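You operate a simulated robot arm through the tools that you are given. There is no shell and no other tool.

Carry out the task below with a simulated robot arm. There is one attempt and no reset: what you move stays moved.

JOB
Put things in order on the worktop before the dish rack. At the end: the yellow sponge is on the green serving board; the teal cup stands where the yellow sponge stood; the beige apple core stands where the teal cup stood; the blue glass stands where the beige apple core stood; whatever was shut is shut again. Leave all else as you found it, and nothing knocked over.

The check looks at the end state, three seconds after you hand in, the way a careful person would. Anything else that was tipped, shoved, dropped, spilled or broken makes it a failure.

ROBOT AND FRAMES
A 6-joint arm with a two-finger parallel gripper, fixed in place. Base frame: the origin is at the foot of the arm, x ahead of it, y to its left, z up; the work surface is at about z = 0.9. Lengths are in m, angles in degrees, forces in N, time in s.
With the tool pointing down near the work surface it reaches from about 0.36 to 0.76 m from the base axis. Its first joint turns from -66.0 to 66.0 degrees. Payload 2.45 kg.
Tool frame: the origin (TCP) lies between the finger pads and is the grasp point; the fingertips stand 0.024 m ahead of it; z points along the fingers, y is the line along which they close. Largest opening 0.068 m; finger width 0.017, thickness 0.01; the body of the gripper, 0.04 by 0.07 m, starts 0.041 m behind the TCP.
Orientation is that of the tool frame in the base frame, as a unit quaternion [x, y, z, w]. With the fingers straight down and closing along the base's y, the tool's x points along the base's -x, its y along +y and its z along -z.

CONTROLS
- The arm moves only by the tool nudge_tool. Its argument "series" is a list of rows, each an object of numbers (a shift or turn left out is 0, a gripper value left out holds the last): "fingers": the opening in per cent of the stroke, from 0 (shut) to 100 (fully open); "tx", "ty", "tz": the shift along the tool's x, y, z in units of 20 mm (1.0 is 20 mm); "wx", "wy", "wz": the turn, a rotation vector about the tool's x, y, z in units of 6 degrees (1.0 is 6 degrees). In form: [{"fingers": .., "tx": .., "ty": .., "tz": .., "wx": .., "wy": .., "wz": ..}, ...]. A call has 1 to 20 rows; each row shifts and turns the commanded pose from where the row before left it, along the tool's axes as they then stand. A call with a number of a shift or a turn outside -1 to 1 is refused whole. Each row takes 0.2 s and may step no farther than 0.05 m and 8.6 degrees from the row before; otherwise, or with a gripper value out of range, the whole call is refused. A pose out of reach is approached as far as the arm can. The call stops where the force on the tool passes 40 N (or 10 N more than at its start, if that is more) or the arm is blocked; 0.2 s more then pass. Each finger travels about 0.108 m/s and halts on what it meets, pressing with about 38 N; the grip force reading is that of the motor and also rises with nothing between the fingers. The clock runs only during rows and for 0.2 s after the last one: add rows that do not move to give the fingers time. It gives the time, the measured TCP pose, the force on the tool (base axes), the opening and the grip force at its end, in the units of the frame above (readings bear some noise), with the torque about the TCP (base axes, N m) and any sound that the robot's microphone picked up, and new pictures: "pictures" is both (left out), scene, wrist or none.
- Cameras (640 x 400 px; columns grow to the right, rows downward): "scene" is fixed at [0.1619, 0.4076, 1.495]; the picture's right is [-0.78, -0.63, 0.00], its down [-0.31, 0.38, -0.87] and it looks along [0.55, -0.68, -0.49] (base axes); focal length 314 px, centre (320, 200). "wrist" rides on the gripper at [0.084, 0.011, -0.075] in the tool frame; the picture's right is [-0.13, 0.99, 0.00], its down [-0.60, -0.08, -0.79] and it looks along [-0.79, -0.10, 0.61] (tool axes); focal length 251 px, centre (320, 200). There is no depth. A picture from a camera that has moved, and an enlarged one, comes with that camera's place and axes in the base frame and with its lens. The place of the scene camera against the robot may be out by one fixed shift of up to 0.025 m in any direction.
- close_up(camera, box): a new picture of the part [left, top, right, bottom] of that camera's present view, enlarged. It takes no simulated time.
- hand_in(): hands the job in; it is judged then, once.

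Places have to be worked out from the pictures, the camera data and where the tool is seen. Open the gripper and draw the arm clear of the work before you hand the job in, unless the task says otherwise.

The tools are called after "Emit:" as a command line: name --argument value ..., lists and objects as JSON in quotes. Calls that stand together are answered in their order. nudge_tool: Moves the arm, as the interface text tells. Its arguments: {"type":"object","properties":{"series":{"type":"array"},"pictures":{"type":"string","enum":["both","scene","wrist","none"]}},"required":["series"]} The other tools are called the same way: close_up (camera, box) takes an enlarged picture of a part of a camera's view; hand_in () hands the job in.

At the start:

```text
clock: 0.0
position: [0.5014, 0.0248, 1.2303]
tcp_rot: [-0.001, 1.0, 0.0, 0.0]
wrist_force: [0.2, -0.2, 0.5]
moment: [0.04, 0.02, 0.01]
gripper_width: 0.0679
grip_force: 0.1
```

scene: 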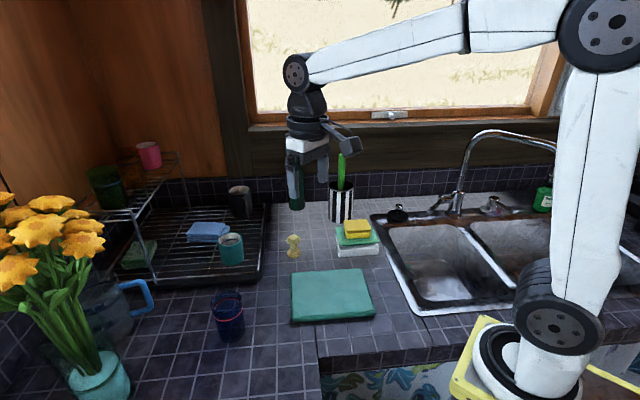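
wrist: 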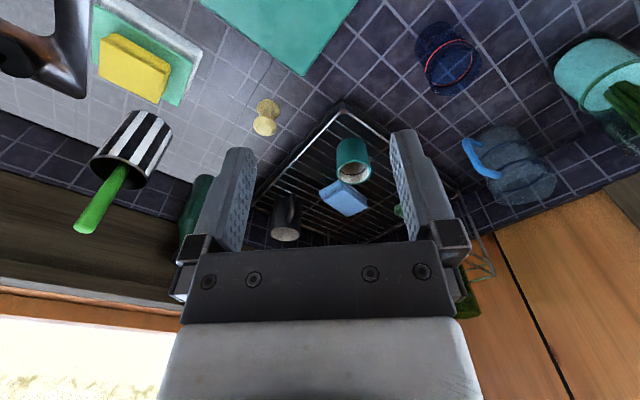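

I'll start with enlarged views of the worktop to identify the objects and work out their places.

Emit:
close_up --camera "scene" --box '[80, 130, 400, 350]'

Emit:
close_up --camera "wrist" --box '[80, 0, 560, 260]'

Emit:
close_up --camera "scene" --box '[260, 180, 400, 330]'

Emit:
close_up --camera "scene" --box '[180, 180, 280, 350]'

```text
1.82 times, centred on (240, 240) of scene
camera zoom: at [0.1619, 0.4076, 1.495], right [-0.78, -0.63, 0.0], down [-0.31, 0.38, -0.87], along [0.55, -0.68, -0.49], focal length 570 px, centre (466, 127)
```

zoom: 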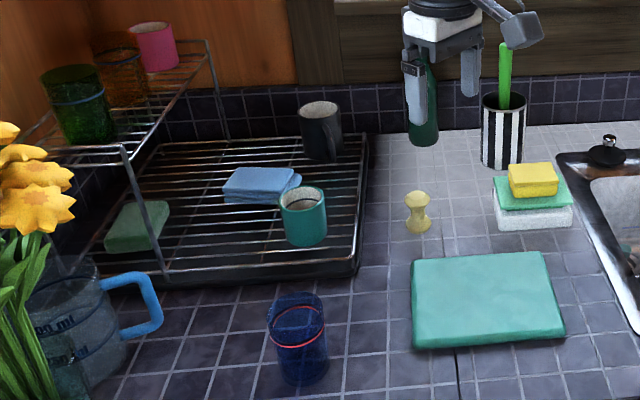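

```text
1.33 times, centred on (320, 130) of wrist
camera zoom: at [0.4183, 0.0349, 1.3052], right [0.13, 0.99, 0.0], down [0.6, -0.08, 0.79], along [0.79, -0.1, -0.61], focal length 335 px, centre (320, 293)
```

zoom: 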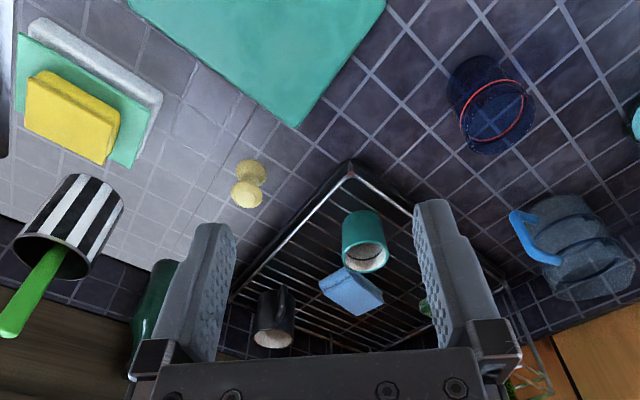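

```text
2.67 times, centred on (330, 255) of scene
camera zoom: at [0.1619, 0.4076, 1.495], right [-0.78, -0.63, 0.0], down [-0.31, 0.38, -0.87], along [0.55, -0.68, -0.49], focal length 836 px, centre (293, 53)
```

zoom: 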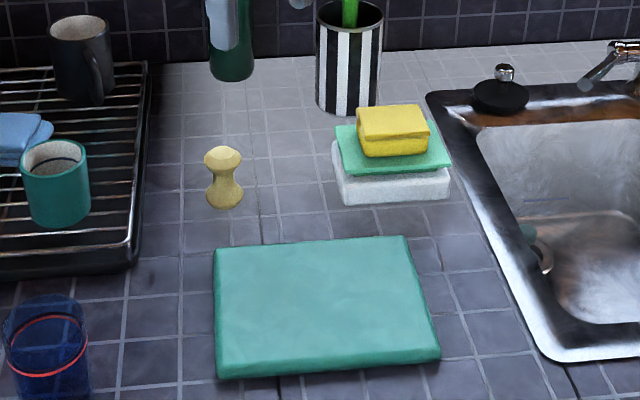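

```text
2.35 times, centred on (230, 265) of scene
camera zoom: at [0.1619, 0.4076, 1.495], right [-0.78, -0.63, 0.0], down [-0.31, 0.38, -0.87], along [0.55, -0.68, -0.49], focal length 738 px, centre (532, 47)
```

zoom: 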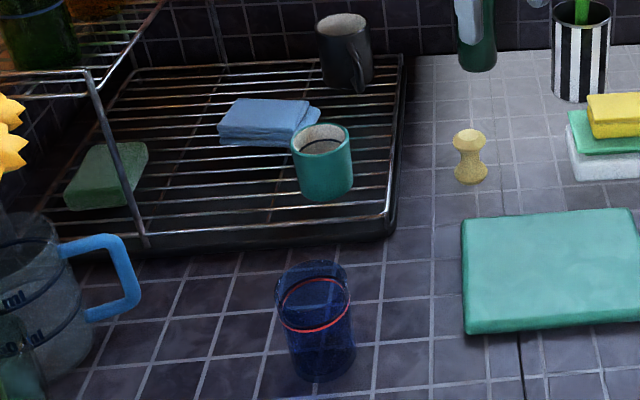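

The sponge lies on a small stack (green pad on a white block) near (0.53, -0.23), the core near (0.66, -0.09), the cup on the rack near (0.74, 0.06), the glass near (0.59, 0.18). I move over toward the sponge at a safe height to look with the wrist camera.

Emit:
nudge_tool --series '[{"fingers": 100, "ty": -1}, {"ty": -1}, {"ty": -1}, {"ty": -1}, {"ty": -1}, {"ty": -1}, {"ty": -1}, {"ty": -1}, {"ty": -1}, {"ty": -1}, {"ty": -1, "tz": 1}, {"ty": -1, "tz": 1}, {"tz": 1}, {"tz": 1}, {}, {}]'

```text
clock: 3.4
position: [0.5023, -0.2141, 1.1506]
tcp_rot: [0.0, 1.0, 0.0, 0.0]
wrist_force: [0.0, 0.7, 0.1]
moment: [-0.03, 0.0, -0.02]
gripper_width: 0.0682
grip_force: 0.0
camera wrist: at [0.4188, -0.2049, 1.2252], right [0.13, 0.99, 0.0], down [0.6, -0.08, 0.79], along [0.79, -0.1, -0.61], focal length 251 px, centre (320, 200)
```

scene: 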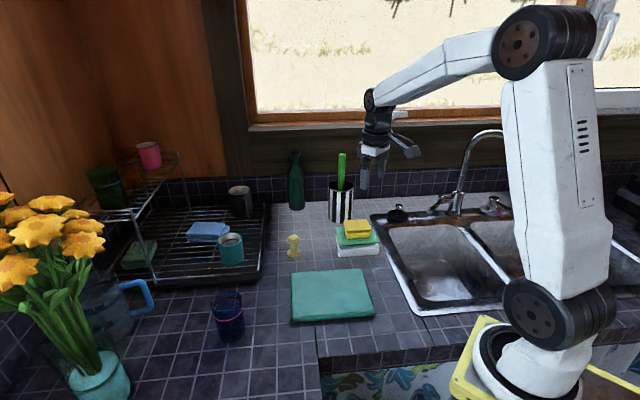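
wrist: 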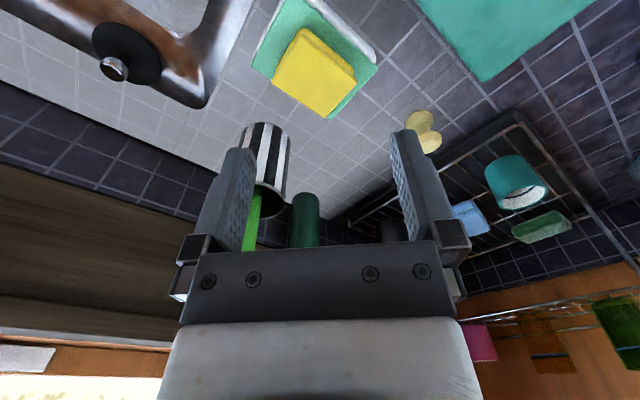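

The wrist camera now sees the stack and core. I enlarge these areas to measure.

Emit:
close_up --camera "wrist" --box '[230, 0, 400, 130]'

Emit:
close_up --camera "wrist" --box '[380, 0, 640, 260]'

Emit:
close_up --camera "scene" --box '[270, 140, 400, 270]'

```text
3.08 times, centred on (315, 65) of wrist
camera zoom: at [0.4188, -0.2049, 1.2252], right [0.13, 0.99, 0.0], down [0.6, -0.08, 0.79], along [0.79, -0.1, -0.61], focal length 774 px, centre (335, 615)
```

zoom: 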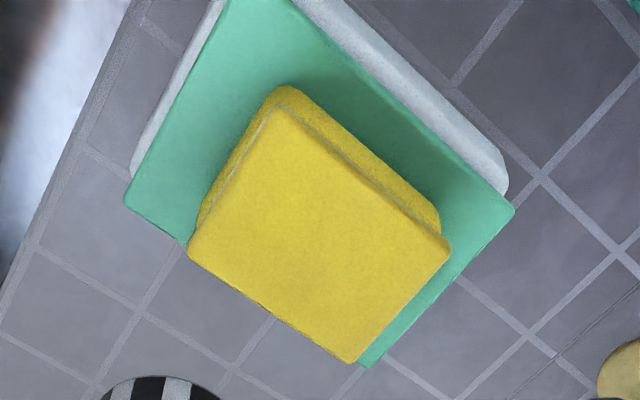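

```text
1.54 times, centred on (510, 130) of wrist
camera zoom: at [0.4188, -0.2049, 1.2252], right [0.13, 0.99, 0.0], down [0.6, -0.08, 0.79], along [0.79, -0.1, -0.61], focal length 387 px, centre (28, 308)
```

zoom: 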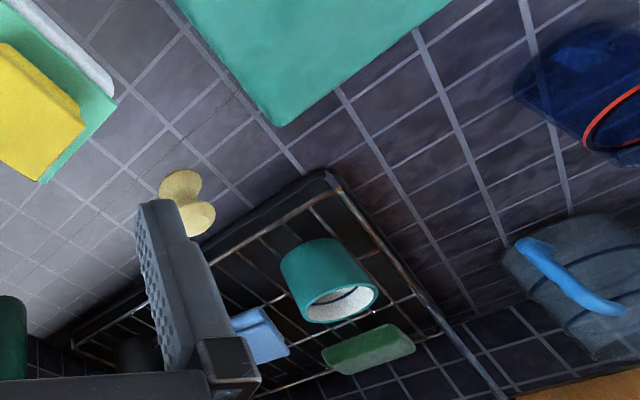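

```text
3.08 times, centred on (335, 205) of scene
camera zoom: at [0.162, 0.4076, 1.495], right [-0.78, -0.63, 0.0], down [-0.31, 0.38, -0.87], along [0.55, -0.68, -0.49], focal length 965 px, centre (274, 185)
```

zoom: 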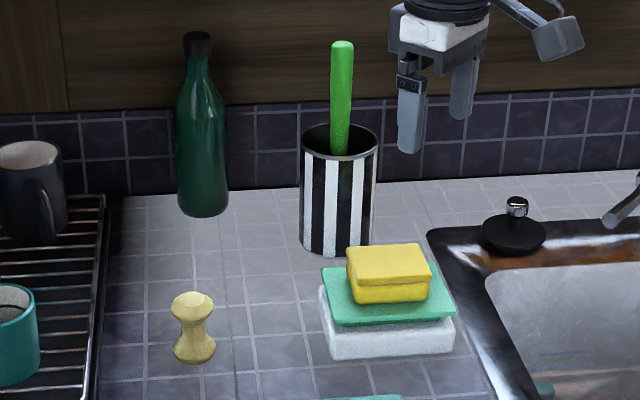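

The sponge top appears around z≈0.975, centre about (0.545, -0.227), its long side about 45° to the base axes, size about 0.067 × 0.053. I move above it, turn the tool by -45° so the fingers close across its short side, and come down partway for a check.

Emit:
nudge_tool --series '[{"fingers": 100, "tx": -1}, {"tx": -1, "ty": -0.6}, {"wz": -1}, {"wz": -1}, {"wz": -1}, {"wz": -1}, {"wz": -1}, {"wz": -1}, {"wz": -1}, {"wz": -0.5}, {"tz": 1}, {"tz": 1}, {"tz": 1}, {"tz": 1}, {}, {}]'

Emit:
close_up --camera "wrist" --box '[200, 60, 440, 260]'

Emit:
close_up --camera "scene" --box '[300, 170, 420, 270]'

```text
clock: 6.8
position: [0.5432, -0.2265, 1.0687]
tcp_rot: [-0.382, 0.924, 0.0, 0.0]
wrist_force: [0.6, 0.4, -0.1]
moment: [0.03, 0.0, -0.02]
gripper_width: 0.068
grip_force: 0.1
camera wrist: at [0.4757, -0.2795, 1.1444], right [-0.61, 0.79, 0.0], down [0.48, 0.37, 0.79], along [0.63, 0.48, -0.61], focal length 251 px, centre (320, 200)
```

scene: 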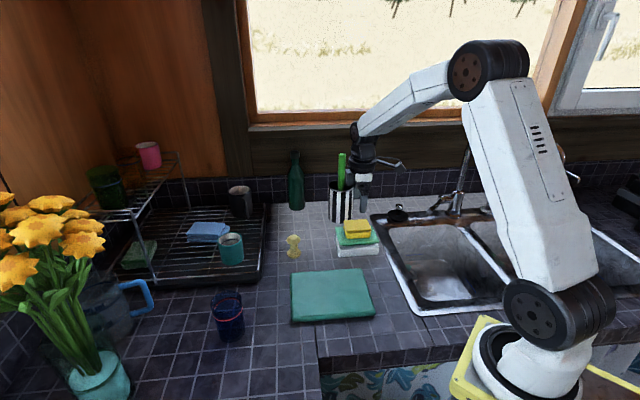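
wrist: 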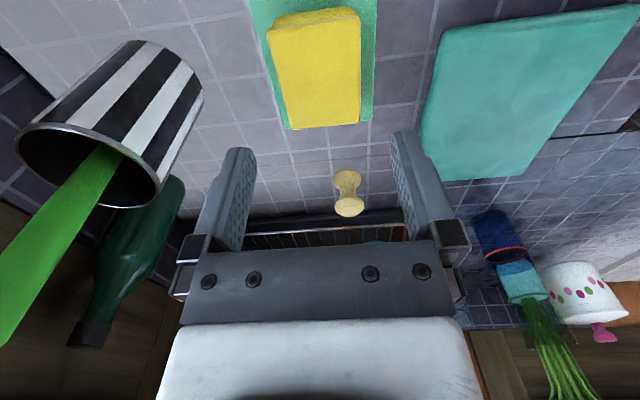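

```text
2.00 times, centred on (320, 160) of wrist
camera zoom: at [0.4757, -0.2795, 1.1444], right [-0.61, 0.79, 0.0], down [0.48, 0.37, 0.79], along [0.63, 0.48, -0.61], focal length 503 px, centre (320, 280)
```

zoom: 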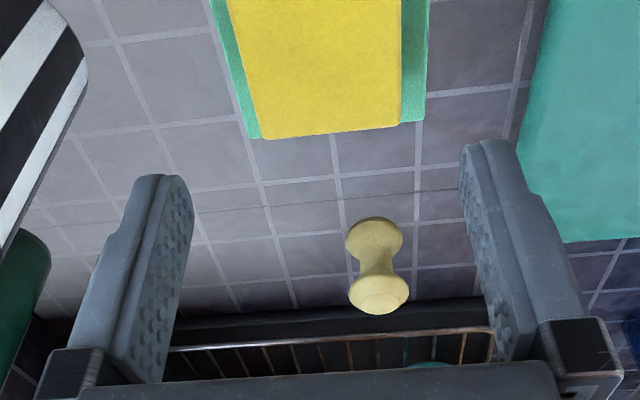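

```text
4.00 times, centred on (360, 220) of scene
camera zoom: at [0.1619, 0.4076, 1.495], right [-0.78, -0.63, 0.0], down [-0.31, 0.38, -0.87], along [0.55, -0.68, -0.49], focal length 1255 px, centre (160, 120)
```

zoom: 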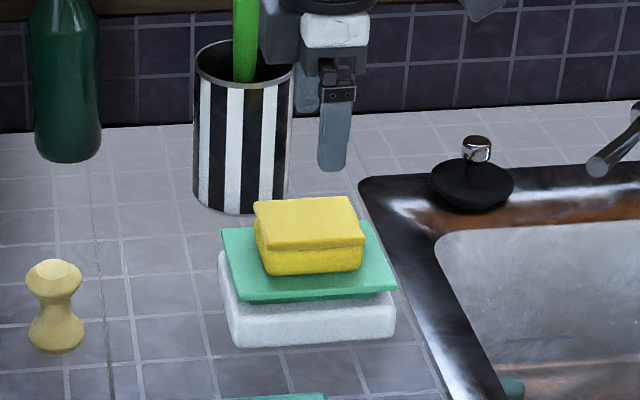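

I enlarge the sponge part of the wrist view to measure the edges in the tool frame.

Emit:
close_up --camera "wrist" --box '[230, 0, 400, 140]'

```text
2.86 times, centred on (315, 70) of wrist
camera zoom: at [0.4757, -0.2795, 1.1444], right [-0.61, 0.79, 0.0], down [0.48, 0.37, 0.79], along [0.63, 0.48, -0.61], focal length 718 px, centre (334, 571)
```

zoom: 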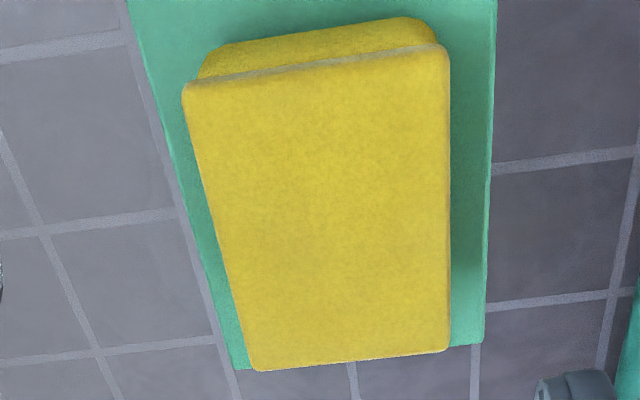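

Sponge is centred in the tool frame within about 3 mm and aligned at 45°; top at about z=0.975. I shift 3 mm and come down to just above its top (tips at ~0.985) and check.

Emit:
nudge_tool --series '[{"fingers": 100, "tx": -0.15, "tz": 1}, {"tz": 1}, {"tz": 1}, {}, {}]'

Emit:
close_up --camera "wrist" --box '[160, 20, 480, 270]'

Emit:
close_up --camera "scene" --box '[300, 170, 420, 270]'

```text
clock: 8.0
position: [0.5447, -0.2247, 1.0073]
tcp_rot: [-0.383, 0.924, 0.0, 0.0]
wrist_force: [0.2, 0.2, 0.7]
moment: [0.0, 0.0, -0.02]
gripper_width: 0.0678
grip_force: 0.0
camera wrist: at [0.4772, -0.2767, 1.0816], right [-0.61, 0.79, 0.0], down [0.48, 0.37, 0.79], along [0.63, 0.48, -0.61], focal length 251 px, centre (320, 200)
```

scene: 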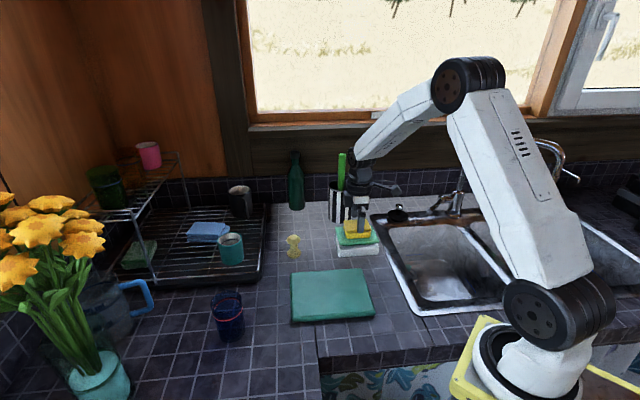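
wrist: 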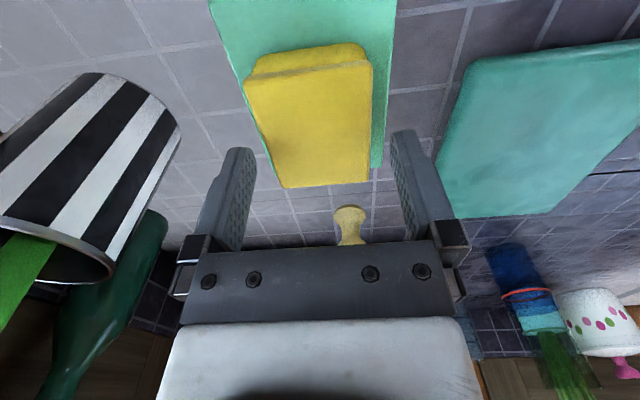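

```text
1.60 times, centred on (320, 145) of wrist
camera zoom: at [0.4772, -0.2767, 1.0816], right [-0.61, 0.79, 0.0], down [0.48, 0.37, 0.79], along [0.63, 0.48, -0.61], focal length 402 px, centre (320, 288)
```

zoom: 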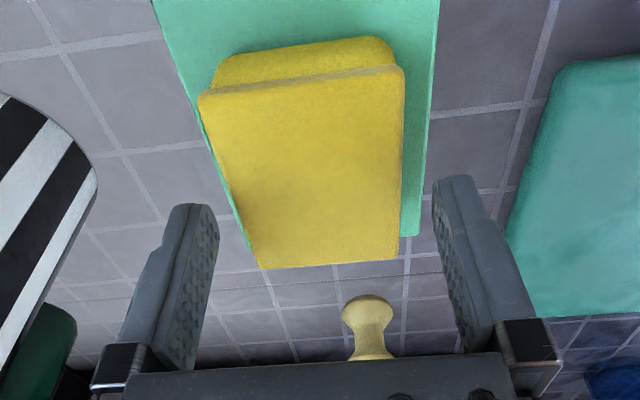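

```text
4.00 times, centred on (360, 220) of scene
camera zoom: at [0.1619, 0.4076, 1.495], right [-0.78, -0.63, 0.0], down [-0.31, 0.38, -0.87], along [0.55, -0.68, -0.49], focal length 1255 px, centre (160, 120)
```

zoom: 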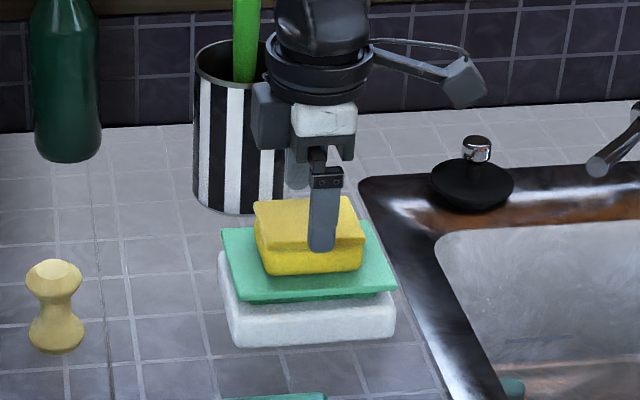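

Tips are straddling the sponge with about 8 mm on each side; its top is at ~0.978 and the pad under it at ~0.957. I go down 20 mm and close.

Emit:
nudge_tool --series '[{"fingers": 100, "tz": 0.5}, {"tz": 0.45}, {}, {"fingers": 0}, {"fingers": 0}, {"fingers": 0}, {"fingers": 0}]'

```text
clock: 9.6
position: [0.5438, -0.2252, 0.9913]
tcp_rot: [-0.382, 0.924, 0.0, 0.0]
wrist_force: [0.1, 0.0, 0.1]
moment: [0.02, 0.0, 0.0]
gripper_width: 0.0533
grip_force: 38.0
camera wrist: at [0.4771, -0.2771, 1.0655], right [-0.61, 0.79, 0.0], down [0.48, 0.37, 0.79], along [0.63, 0.48, -0.61], focal length 251 px, centre (320, 200)
```

scene: 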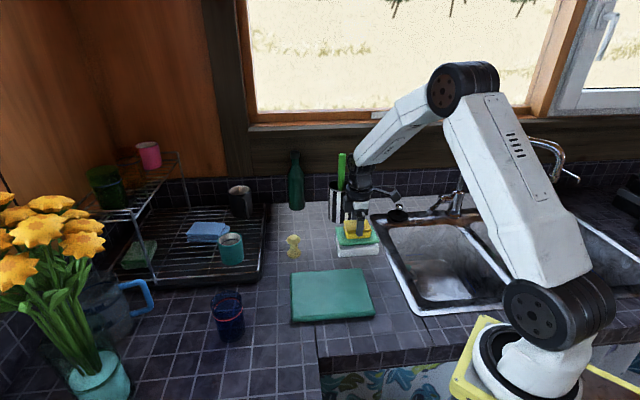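
wrist: 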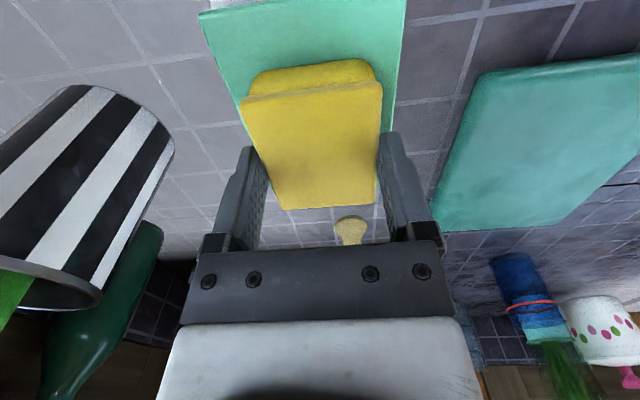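

The sponge is held (0.0533 wide). I lift it straight up 0.1 m and look.

Emit:
nudge_tool --series '[{"fingers": 0, "tz": -0.5}, {"tz": -0.5}, {"tz": -1}, {"tz": -1}, {"tz": -1}, {"tz": -1}, {}]'

Emit:
close_up --camera "scene" --box '[260, 170, 420, 340]'

Emit:
close_up --camera "wrist" --box '[200, 0, 640, 260]'

```text
clock: 11.2
position: [0.543, -0.2266, 1.0921]
tcp_rot: [-0.382, 0.924, 0.0, 0.0]
wrist_force: [0.1, 0.0, -0.3]
moment: [-0.01, -0.03, 0.01]
gripper_width: 0.0534
grip_force: 38.1
camera wrist: at [0.476, -0.2779, 1.1662], right [-0.61, 0.79, 0.0], down [0.48, 0.37, 0.79], along [0.63, 0.48, -0.61], focal length 251 px, centre (320, 200)
```

scene: 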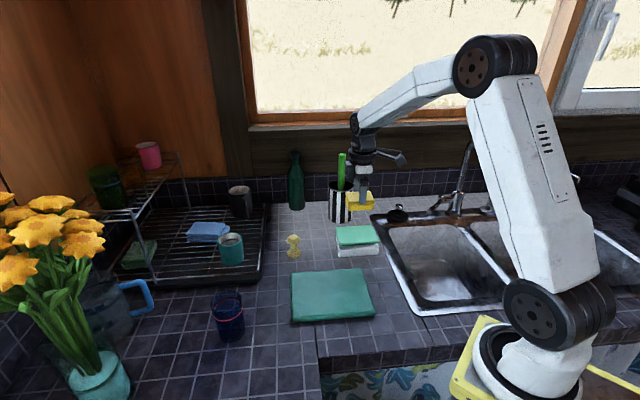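
wrist: 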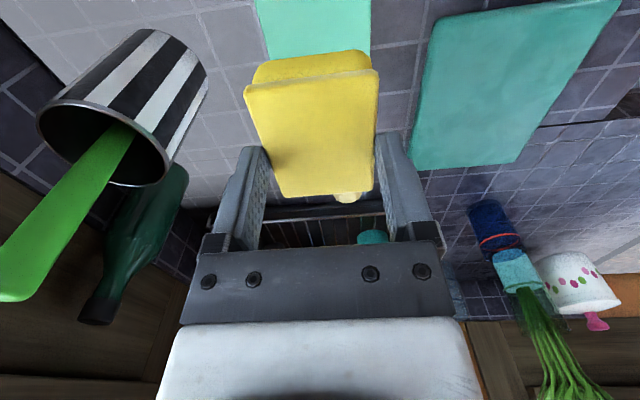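

```text
2.35 times, centred on (340, 255) of scene
camera zoom: at [0.1619, 0.4076, 1.495], right [-0.78, -0.63, 0.0], down [-0.31, 0.38, -0.87], along [0.55, -0.68, -0.49], focal length 738 px, centre (273, 71)
```

zoom: 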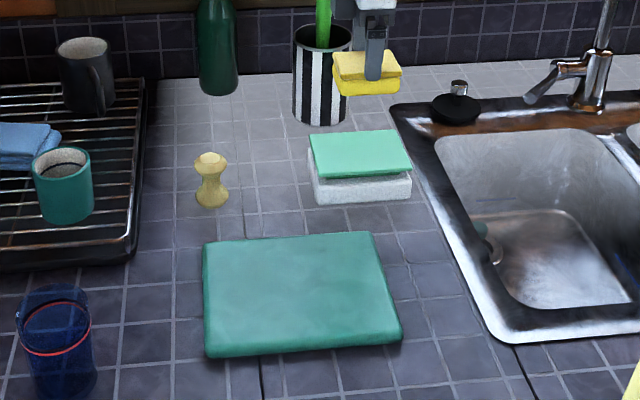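

```text
1.45 times, centred on (420, 130) of wrist
camera zoom: at [0.476, -0.2779, 1.1662], right [-0.61, 0.79, 0.0], down [0.48, 0.37, 0.79], along [0.63, 0.48, -0.61], focal length 366 px, centre (174, 302)
```

zoom: 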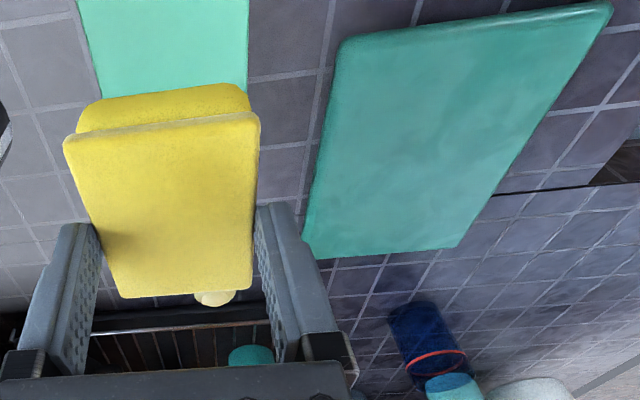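

The pad and white block stayed put. The board's centre works out at about (0.490, -0.036), aligned with the tool; I carry the sponge over it and come down to a short way above.

Emit:
nudge_tool --series '[{"fingers": 0, "tx": -0.54, "ty": 0.95}, {"tx": -0.54, "ty": 0.95}, {"tx": -0.54, "ty": 0.95}, {"tx": -0.54, "ty": 0.95}, {"tx": -0.54, "ty": 0.95}, {"tx": -0.54, "ty": 0.95}, {"tx": -0.54, "ty": 0.95}, {"tx": -0.54, "ty": 0.95}, {"tx": -0.53, "ty": 1.0}, {"tz": 1}, {"tz": 1}, {"tz": 1}, {"tz": 1}, {"tz": 1}, {"tz": 0.5}, {}, {}]'

Emit:
close_up --camera "scene" --box '[260, 200, 420, 340]'

```text
clock: 14.8
position: [0.4897, -0.0346, 0.9822]
tcp_rot: [-0.383, 0.924, 0.0, 0.0]
wrist_force: [0.5, -0.2, 0.7]
moment: [0.02, -0.02, 0.01]
gripper_width: 0.0535
grip_force: 38.3
camera wrist: at [0.4231, -0.087, 1.0558], right [-0.61, 0.79, 0.0], down [0.48, 0.37, 0.79], along [0.63, 0.48, -0.61], focal length 251 px, centre (320, 200)
```

scene: 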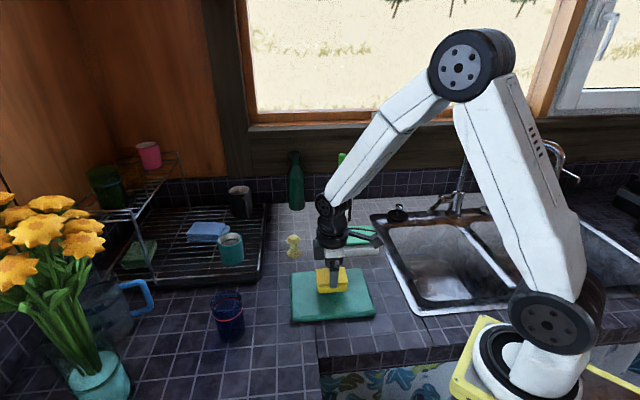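
wrist: 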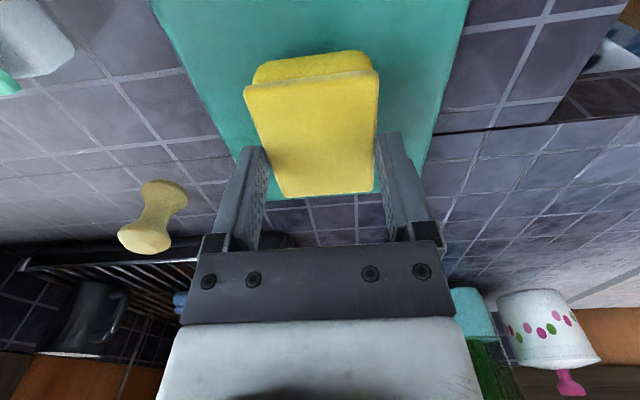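

```text
2.86 times, centred on (340, 270) of scene
camera zoom: at [0.162, 0.4076, 1.495], right [-0.78, -0.63, 0.0], down [-0.31, 0.38, -0.87], along [0.55, -0.68, -0.49], focal length 896 px, centre (263, 0)
```

zoom: 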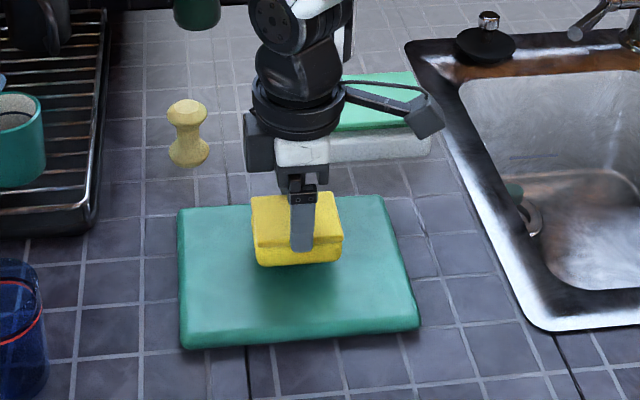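

Sponge hangs over the middle of the board, bottom around z≈0.95. I lower it in small steps toward contact.

Emit:
nudge_tool --series '[{"fingers": 0, "tz": 0.5}, {"tz": 0.5}, {"tz": 0.2}, {"tz": 0.1}, {"tz": 0.1}, {}]' --pictures "wrist"

Emit:
close_up --camera "scene" --box '[280, 240, 400, 340]'

```text
clock: 15.4
position: [0.4914, -0.0341, 0.965]
tcp_rot: [-0.383, 0.924, -0.001, 0.002]
wrist_force: [-3.2, 0.1, 10.7]
moment: [0.04, 0.05, -0.04]
gripper_width: 0.0534
grip_force: 37.8
stopped in row 3: the force on the tool passed its limit at 46 N (the readings are from after the stop); the commanded pose is now the measured one
camera wrist: at [0.4234, -0.0869, 1.0404], right [-0.61, 0.79, 0.0], down [0.48, 0.37, 0.79], along [0.63, 0.48, -0.61], focal length 251 px, centre (320, 200)
```

wrist: 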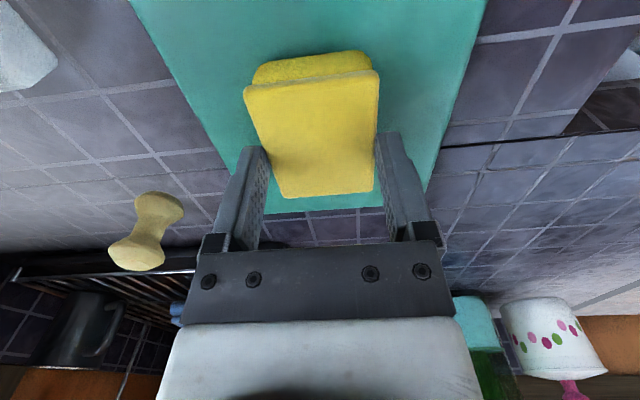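

```text
4.00 times, centred on (340, 290) of scene
camera zoom: at [0.1617, 0.4076, 1.495], right [-0.78, -0.63, 0.0], down [-0.31, 0.38, -0.87], along [0.55, -0.68, -0.49], focal length 1255 px, centre (240, -160)
```

zoom: 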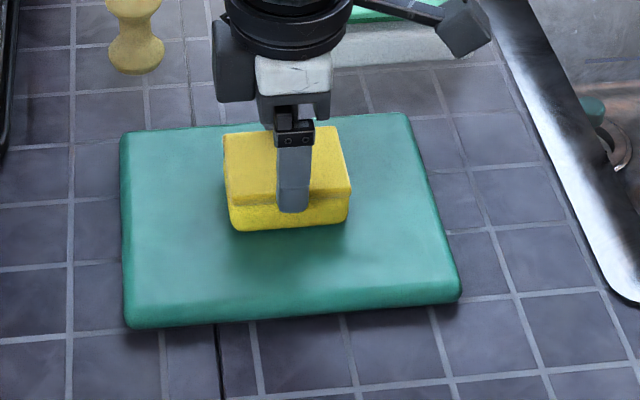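

Contact came at TCP z≈0.965, so the sponge is resting on the board. I open the fingers.

Emit:
nudge_tool --series '[{"fingers": 100}, {"fingers": 100}, {"fingers": 100}]' --pictures "wrist"

Emit:
close_up --camera "scene" --box '[280, 240, 400, 340]'

```text
clock: 16.2
position: [0.4904, -0.0351, 0.9646]
tcp_rot: [-0.382, 0.924, 0.0, 0.001]
wrist_force: [-0.4, 0.7, -0.1]
moment: [-0.03, 0.02, 0.0]
gripper_width: 0.068
grip_force: 0.0
camera wrist: at [0.4233, -0.0869, 1.0397], right [-0.61, 0.79, 0.0], down [0.48, 0.37, 0.79], along [0.63, 0.48, -0.61], focal length 251 px, centre (320, 200)
```

wrist: 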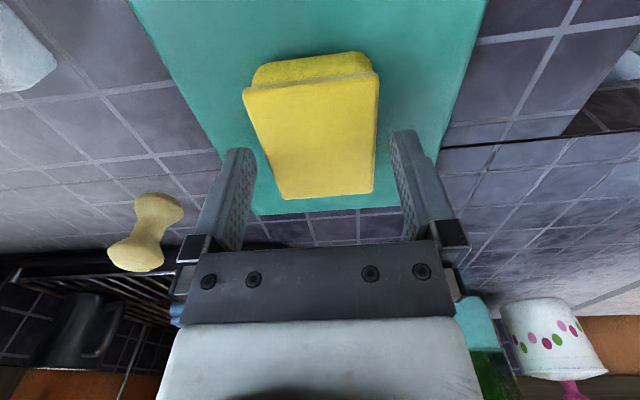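

```text
4.00 times, centred on (340, 290) of scene
camera zoom: at [0.1619, 0.4076, 1.495], right [-0.78, -0.63, 0.0], down [-0.31, 0.38, -0.87], along [0.55, -0.68, -0.49], focal length 1255 px, centre (240, -160)
```

zoom: 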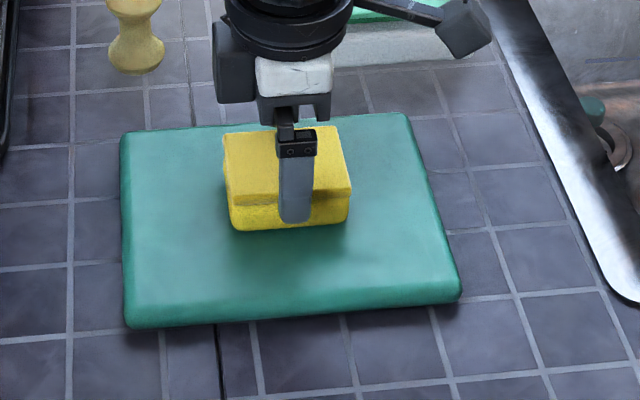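

Sponge sits flat on the board. I rise straight up, turn back to the default heading, and move to look at the teal cup on the rack.

Emit:
nudge_tool --series '[{"fingers": 100, "tz": -0.5}, {"tz": -1}, {"tz": -1}, {"tz": -1}, {"tz": -1}, {"tz": -1}, {"tz": -1}, {"tz": -1}, {"tz": -0.5, "wz": 1}, {"wz": 1}, {"wz": 1}, {"wz": 1}, {"wz": 1}, {"wz": 1}, {"wz": 1}, {"wz": 0.5}, {}]' --pictures "scene"

Emit:
nudge_tool --series '[{"tx": -1, "ty": 0.55}, {"tx": -1, "ty": 0.55}, {"tx": -1, "ty": 0.55}, {"tx": -1, "ty": 0.55}, {"tx": -1, "ty": 0.55}, {"tx": -1, "ty": 0.55}, {"tx": -1, "ty": 0.5}, {"tx": -1, "ty": 0.5}, {}, {}]'

Emit:
close_up --camera "wrist" --box '[200, 60, 460, 240]'

Emit:
close_up --camera "scene" --box '[180, 180, 300, 280]'

```text
clock: 19.9
position: [0.4906, -0.0344, 1.1246]
tcp_rot: [0.001, 1.0, 0.001, 0.001]
wrist_force: [0.7, -0.2, 0.4]
moment: [-0.01, -0.05, 0.01]
gripper_width: 0.0681
grip_force: 0.0
```

scene: 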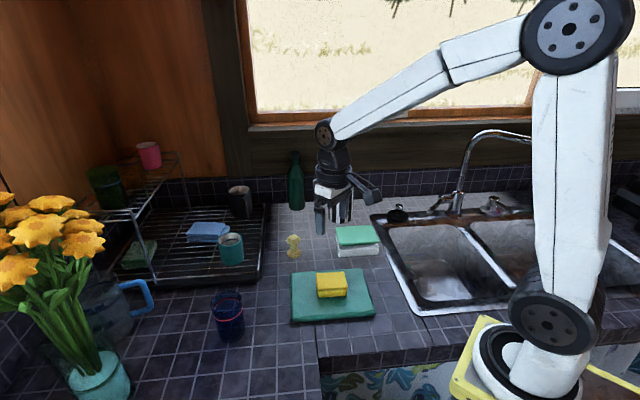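

```text
clock: 22.1
position: [0.6499, 0.0497, 1.1242]
tcp_rot: [0.0, 1.0, 0.0, 0.001]
wrist_force: [0.5, 0.5, -0.3]
moment: [0.0, -0.01, 0.0]
gripper_width: 0.068
grip_force: 0.0
camera wrist: at [0.5653, 0.0592, 1.2002], right [0.13, 0.99, 0.0], down [0.6, -0.08, 0.79], along [0.79, -0.1, -0.61], focal length 251 px, centre (320, 200)
```

scene: 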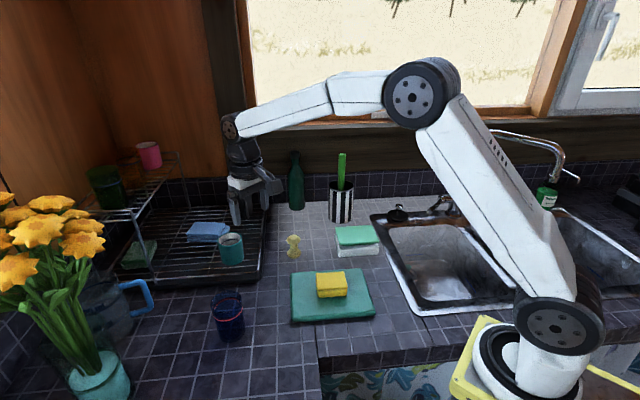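
wrist: 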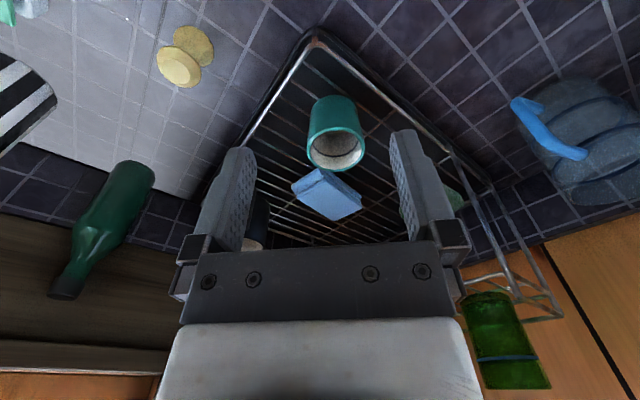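

```text
2.22 times, centred on (330, 150) of wrist
camera zoom: at [0.5653, 0.0592, 1.2002], right [0.13, 0.99, 0.0], down [0.6, -0.08, 0.79], along [0.79, -0.1, -0.61], focal length 559 px, centre (298, 311)
```

zoom: 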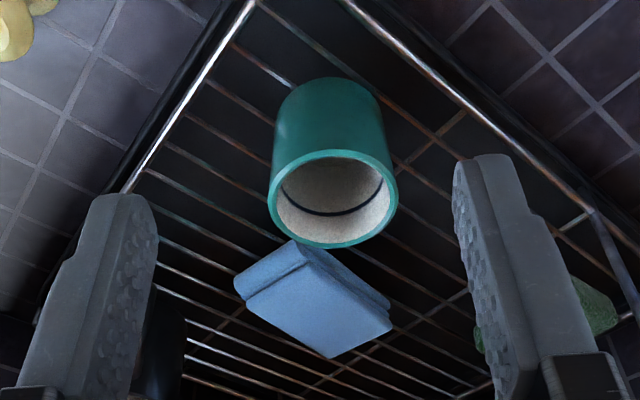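

```text
4.00 times, centred on (240, 230) of scene
camera zoom: at [0.162, 0.4076, 1.495], right [-0.78, -0.63, 0.0], down [-0.31, 0.38, -0.87], along [0.55, -0.68, -0.49], focal length 1255 px, centre (640, 80)
```

zoom: 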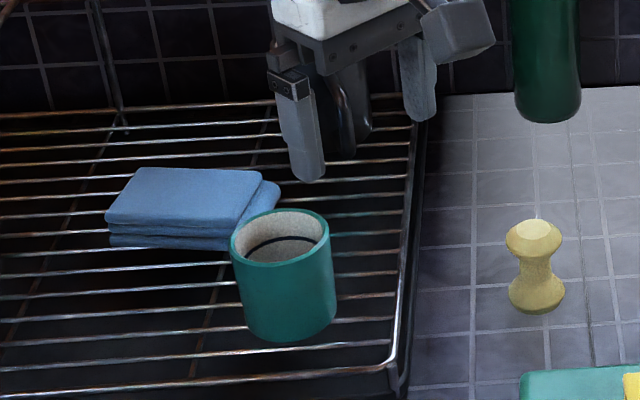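

The cup is a plain cylinder about 0.060 m wide, centred near (0.741, 0.052), rim at about z=1.00, so it fits between the fingers. I move above it and come down to just over the rim for a centring check.

Emit:
nudge_tool --series '[{"fingers": 100, "tx": -1, "ty": 0.13}, {"tx": -1}, {"tx": -1}, {"tx": -1}, {"tx": -0.5}, {"tz": 1}, {"tz": 1}, {"tz": 0.7}, {}, {}]'

Emit:
close_up --camera "wrist" --box '[180, 20, 460, 220]'

Emit:
close_up --camera "scene" --box '[180, 180, 300, 280]'

```text
clock: 24.2
position: [0.7409, 0.0546, 1.0706]
tcp_rot: [0.0, 1.0, 0.0, 0.001]
wrist_force: [0.0, -0.3, 0.1]
moment: [0.0, 0.03, 0.0]
gripper_width: 0.068
grip_force: 0.0
camera wrist: at [0.656, 0.065, 1.1449], right [0.13, 0.99, 0.0], down [0.6, -0.08, 0.79], along [0.79, -0.1, -0.61], focal length 251 px, centre (320, 200)
```

scene: 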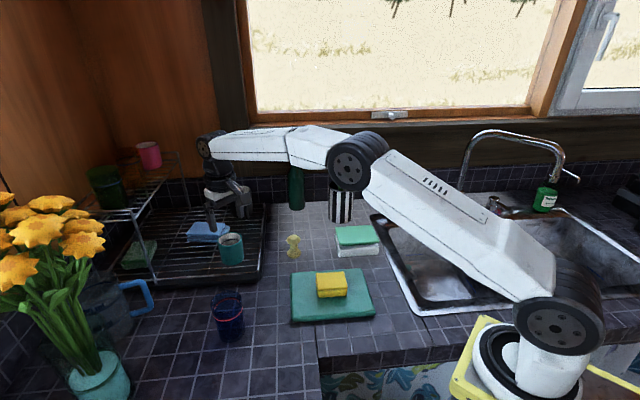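
wrist: 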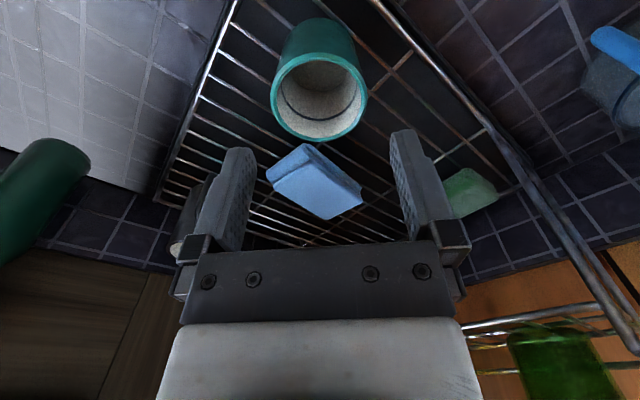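

```text
2.00 times, centred on (320, 120) of wrist
camera zoom: at [0.656, 0.065, 1.1449], right [0.13, 0.99, 0.0], down [0.6, -0.08, 0.79], along [0.79, -0.1, -0.61], focal length 503 px, centre (320, 360)
```

zoom: 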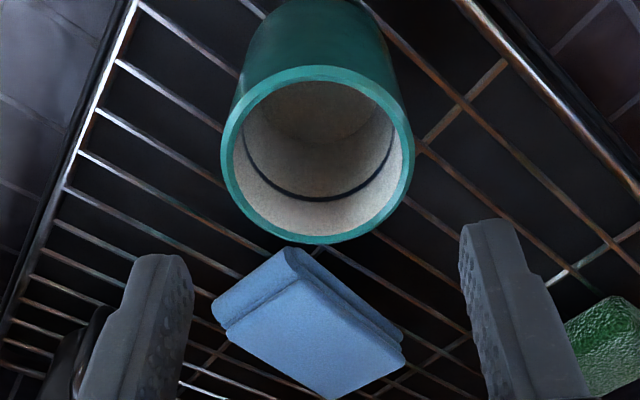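

```text
4.00 times, centred on (240, 230) of scene
camera zoom: at [0.1619, 0.4076, 1.495], right [-0.78, -0.63, 0.0], down [-0.31, 0.38, -0.87], along [0.55, -0.68, -0.49], focal length 1255 px, centre (640, 80)
```

zoom: 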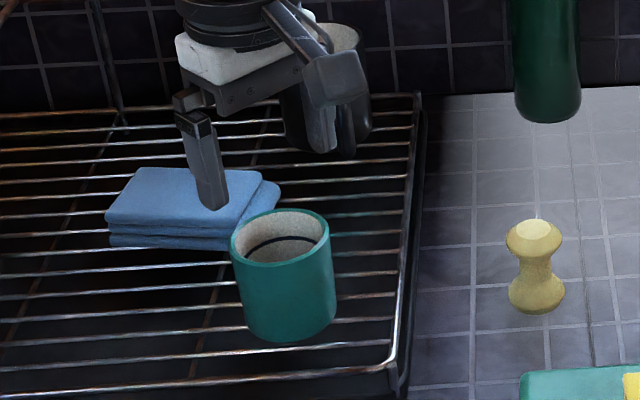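

Cup centre is about 1 mm in -y and 4 mm ahead of the TCP, with rim at z≈1.0 and diameter 0.060. I correct, and lower until the tips are just above the rim to verify clearance.

Emit:
nudge_tool --series '[{"fingers": 100, "tx": -0.2, "ty": -0.06}, {"tz": 1}, {"tz": 0.9}, {}, {}]'

Emit:
close_up --camera "wrist" --box '[200, 40, 440, 220]'

Emit:
close_up --camera "scene" --box '[180, 180, 300, 280]'

```text
clock: 25.4
position: [0.7429, 0.0527, 1.0318]
tcp_rot: [0.0, 1.0, 0.0, 0.001]
wrist_force: [0.1, 0.4, -0.9]
moment: [0.01, 0.0, 0.04]
gripper_width: 0.068
grip_force: 0.1
camera wrist: at [0.6595, 0.0633, 1.1069], right [0.13, 0.99, 0.0], down [0.6, -0.08, 0.79], along [0.79, -0.1, -0.61], focal length 251 px, centre (320, 200)
```

scene: 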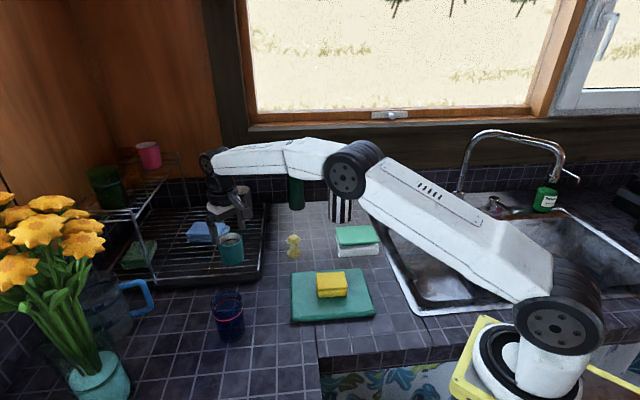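
wrist: 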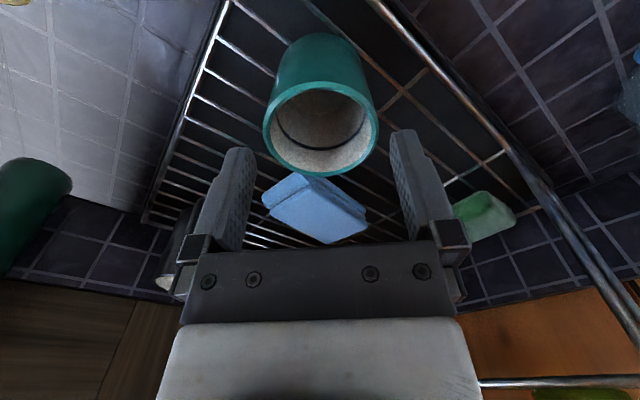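

```text
2.22 times, centred on (320, 130) of wrist
camera zoom: at [0.6595, 0.0633, 1.1069], right [0.13, 0.99, 0.0], down [0.6, -0.08, 0.79], along [0.79, -0.1, -0.61], focal length 559 px, centre (320, 356)
```

zoom: 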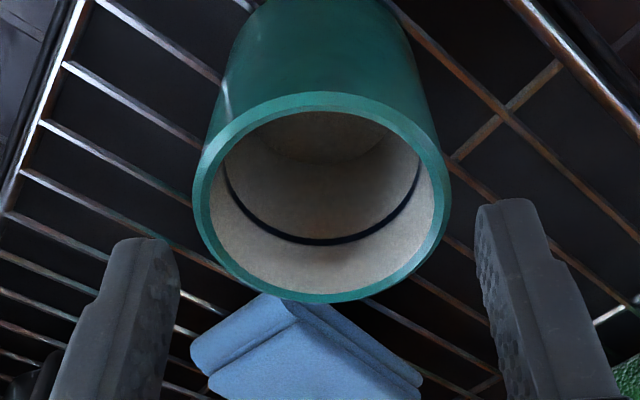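

```text
4.00 times, centred on (240, 230) of scene
camera zoom: at [0.1619, 0.4076, 1.495], right [-0.78, -0.63, 0.0], down [-0.31, 0.38, -0.87], along [0.55, -0.68, -0.49], focal length 1255 px, centre (640, 80)
```

zoom: 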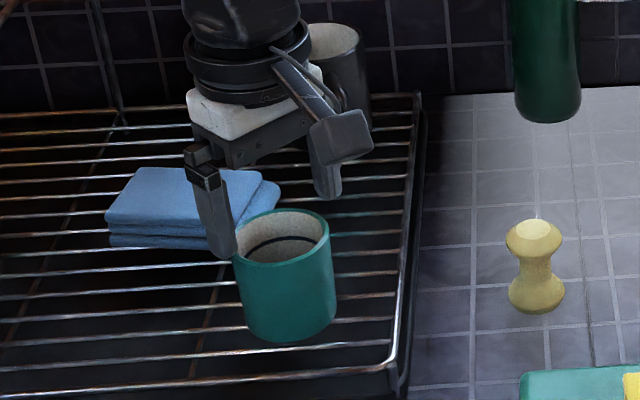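

The cup is centred within 1 mm. I lower to TCP z≈0.985 and close the fingers on it.

Emit:
nudge_tool --series '[{"fingers": 100, "tz": 0.5}, {"tz": 0.5}, {"tz": 0.5}, {"tz": 0.5}, {"tz": 0.35}, {}, {"fingers": 0}, {"fingers": 0}, {"fingers": 0}]'

Emit:
close_up --camera "scene" --box '[180, 180, 300, 280]'

```text
clock: 27.4
position: [0.7452, 0.0545, 0.9848]
tcp_rot: [0.0, 1.0, 0.0, 0.001]
wrist_force: [0.1, -0.2, 0.2]
moment: [0.01, -0.02, -0.01]
gripper_width: 0.0599
grip_force: 38.2
camera wrist: at [0.6609, 0.0635, 1.0593], right [0.13, 0.99, 0.0], down [0.6, -0.08, 0.79], along [0.79, -0.1, -0.61], focal length 251 px, centre (320, 200)
```

scene: 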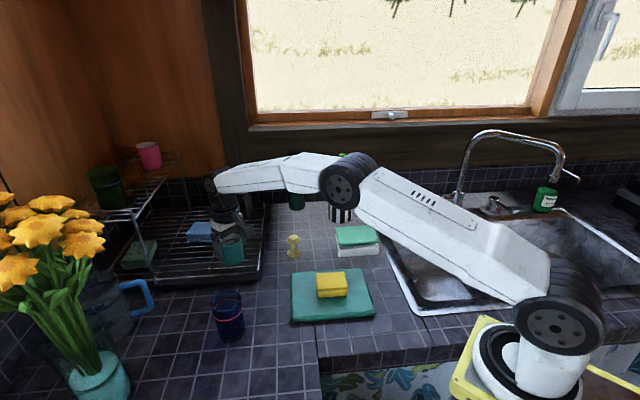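
wrist: 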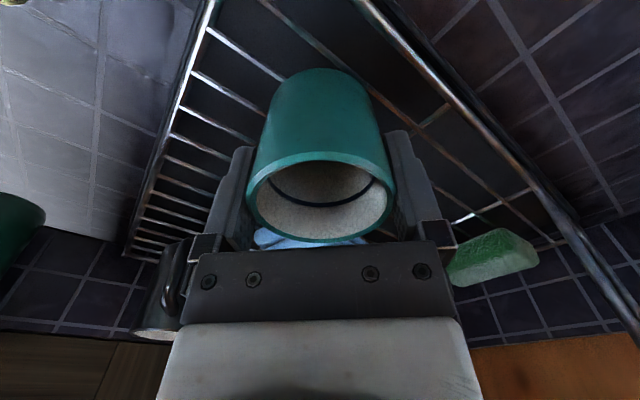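

```text
4.00 times, centred on (240, 230) of scene
camera zoom: at [0.162, 0.4076, 1.495], right [-0.78, -0.63, 0.0], down [-0.31, 0.38, -0.87], along [0.55, -0.68, -0.49], focal length 1255 px, centre (640, 80)
```

zoom: 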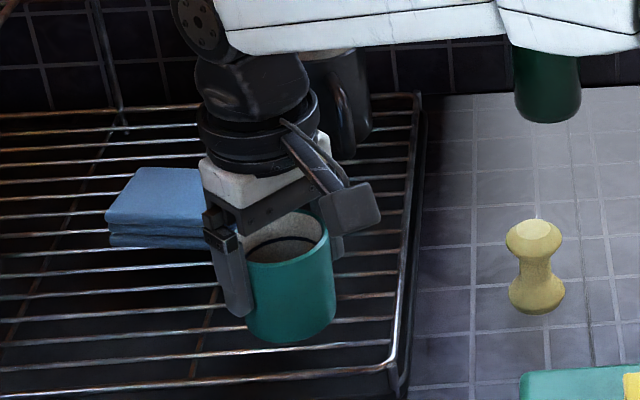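

The cup is held (0.0599). I lift it straight up about 0.13 m and check before carrying it.

Emit:
nudge_tool --series '[{"fingers": 0, "tz": -0.3}, {"tz": -0.5}, {"tz": -1}, {"tz": -1}, {"tz": -1}, {"tz": -1}, {"tz": -1}, {"tz": -0.7}, {}]'

Emit:
close_up --camera "scene" --box '[170, 150, 310, 270]'

```text
clock: 29.4
position: [0.7441, 0.0538, 1.1163]
tcp_rot: [0.0, 1.0, 0.0, 0.001]
wrist_force: [-0.1, -0.2, -1.1]
moment: [0.01, 0.01, 0.0]
gripper_width: 0.0601
grip_force: 37.9
camera wrist: at [0.6604, 0.0641, 1.1907], right [0.13, 0.99, 0.0], down [0.6, -0.08, 0.79], along [0.79, -0.1, -0.61], focal length 251 px, centre (320, 200)
```

scene: 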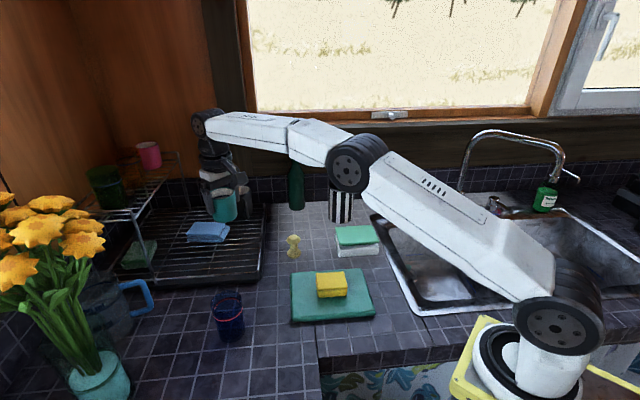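
wrist: 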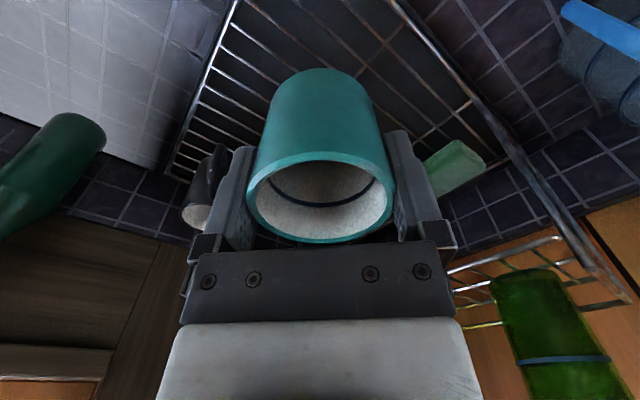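

```text
3.33 times, centred on (240, 210) of scene
camera zoom: at [0.162, 0.4076, 1.495], right [-0.78, -0.63, 0.0], down [-0.31, 0.38, -0.87], along [0.55, -0.68, -0.49], focal length 1046 px, centre (587, 167)
```

zoom: 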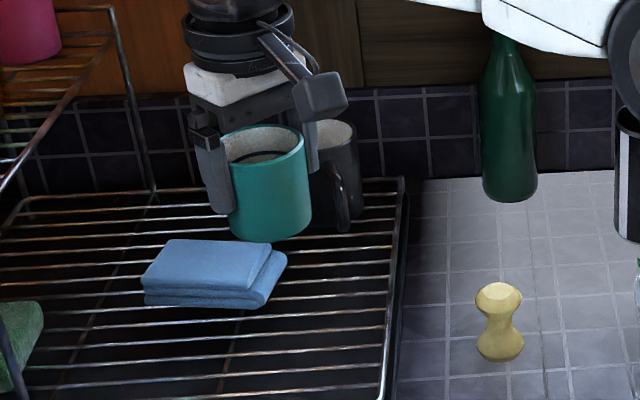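

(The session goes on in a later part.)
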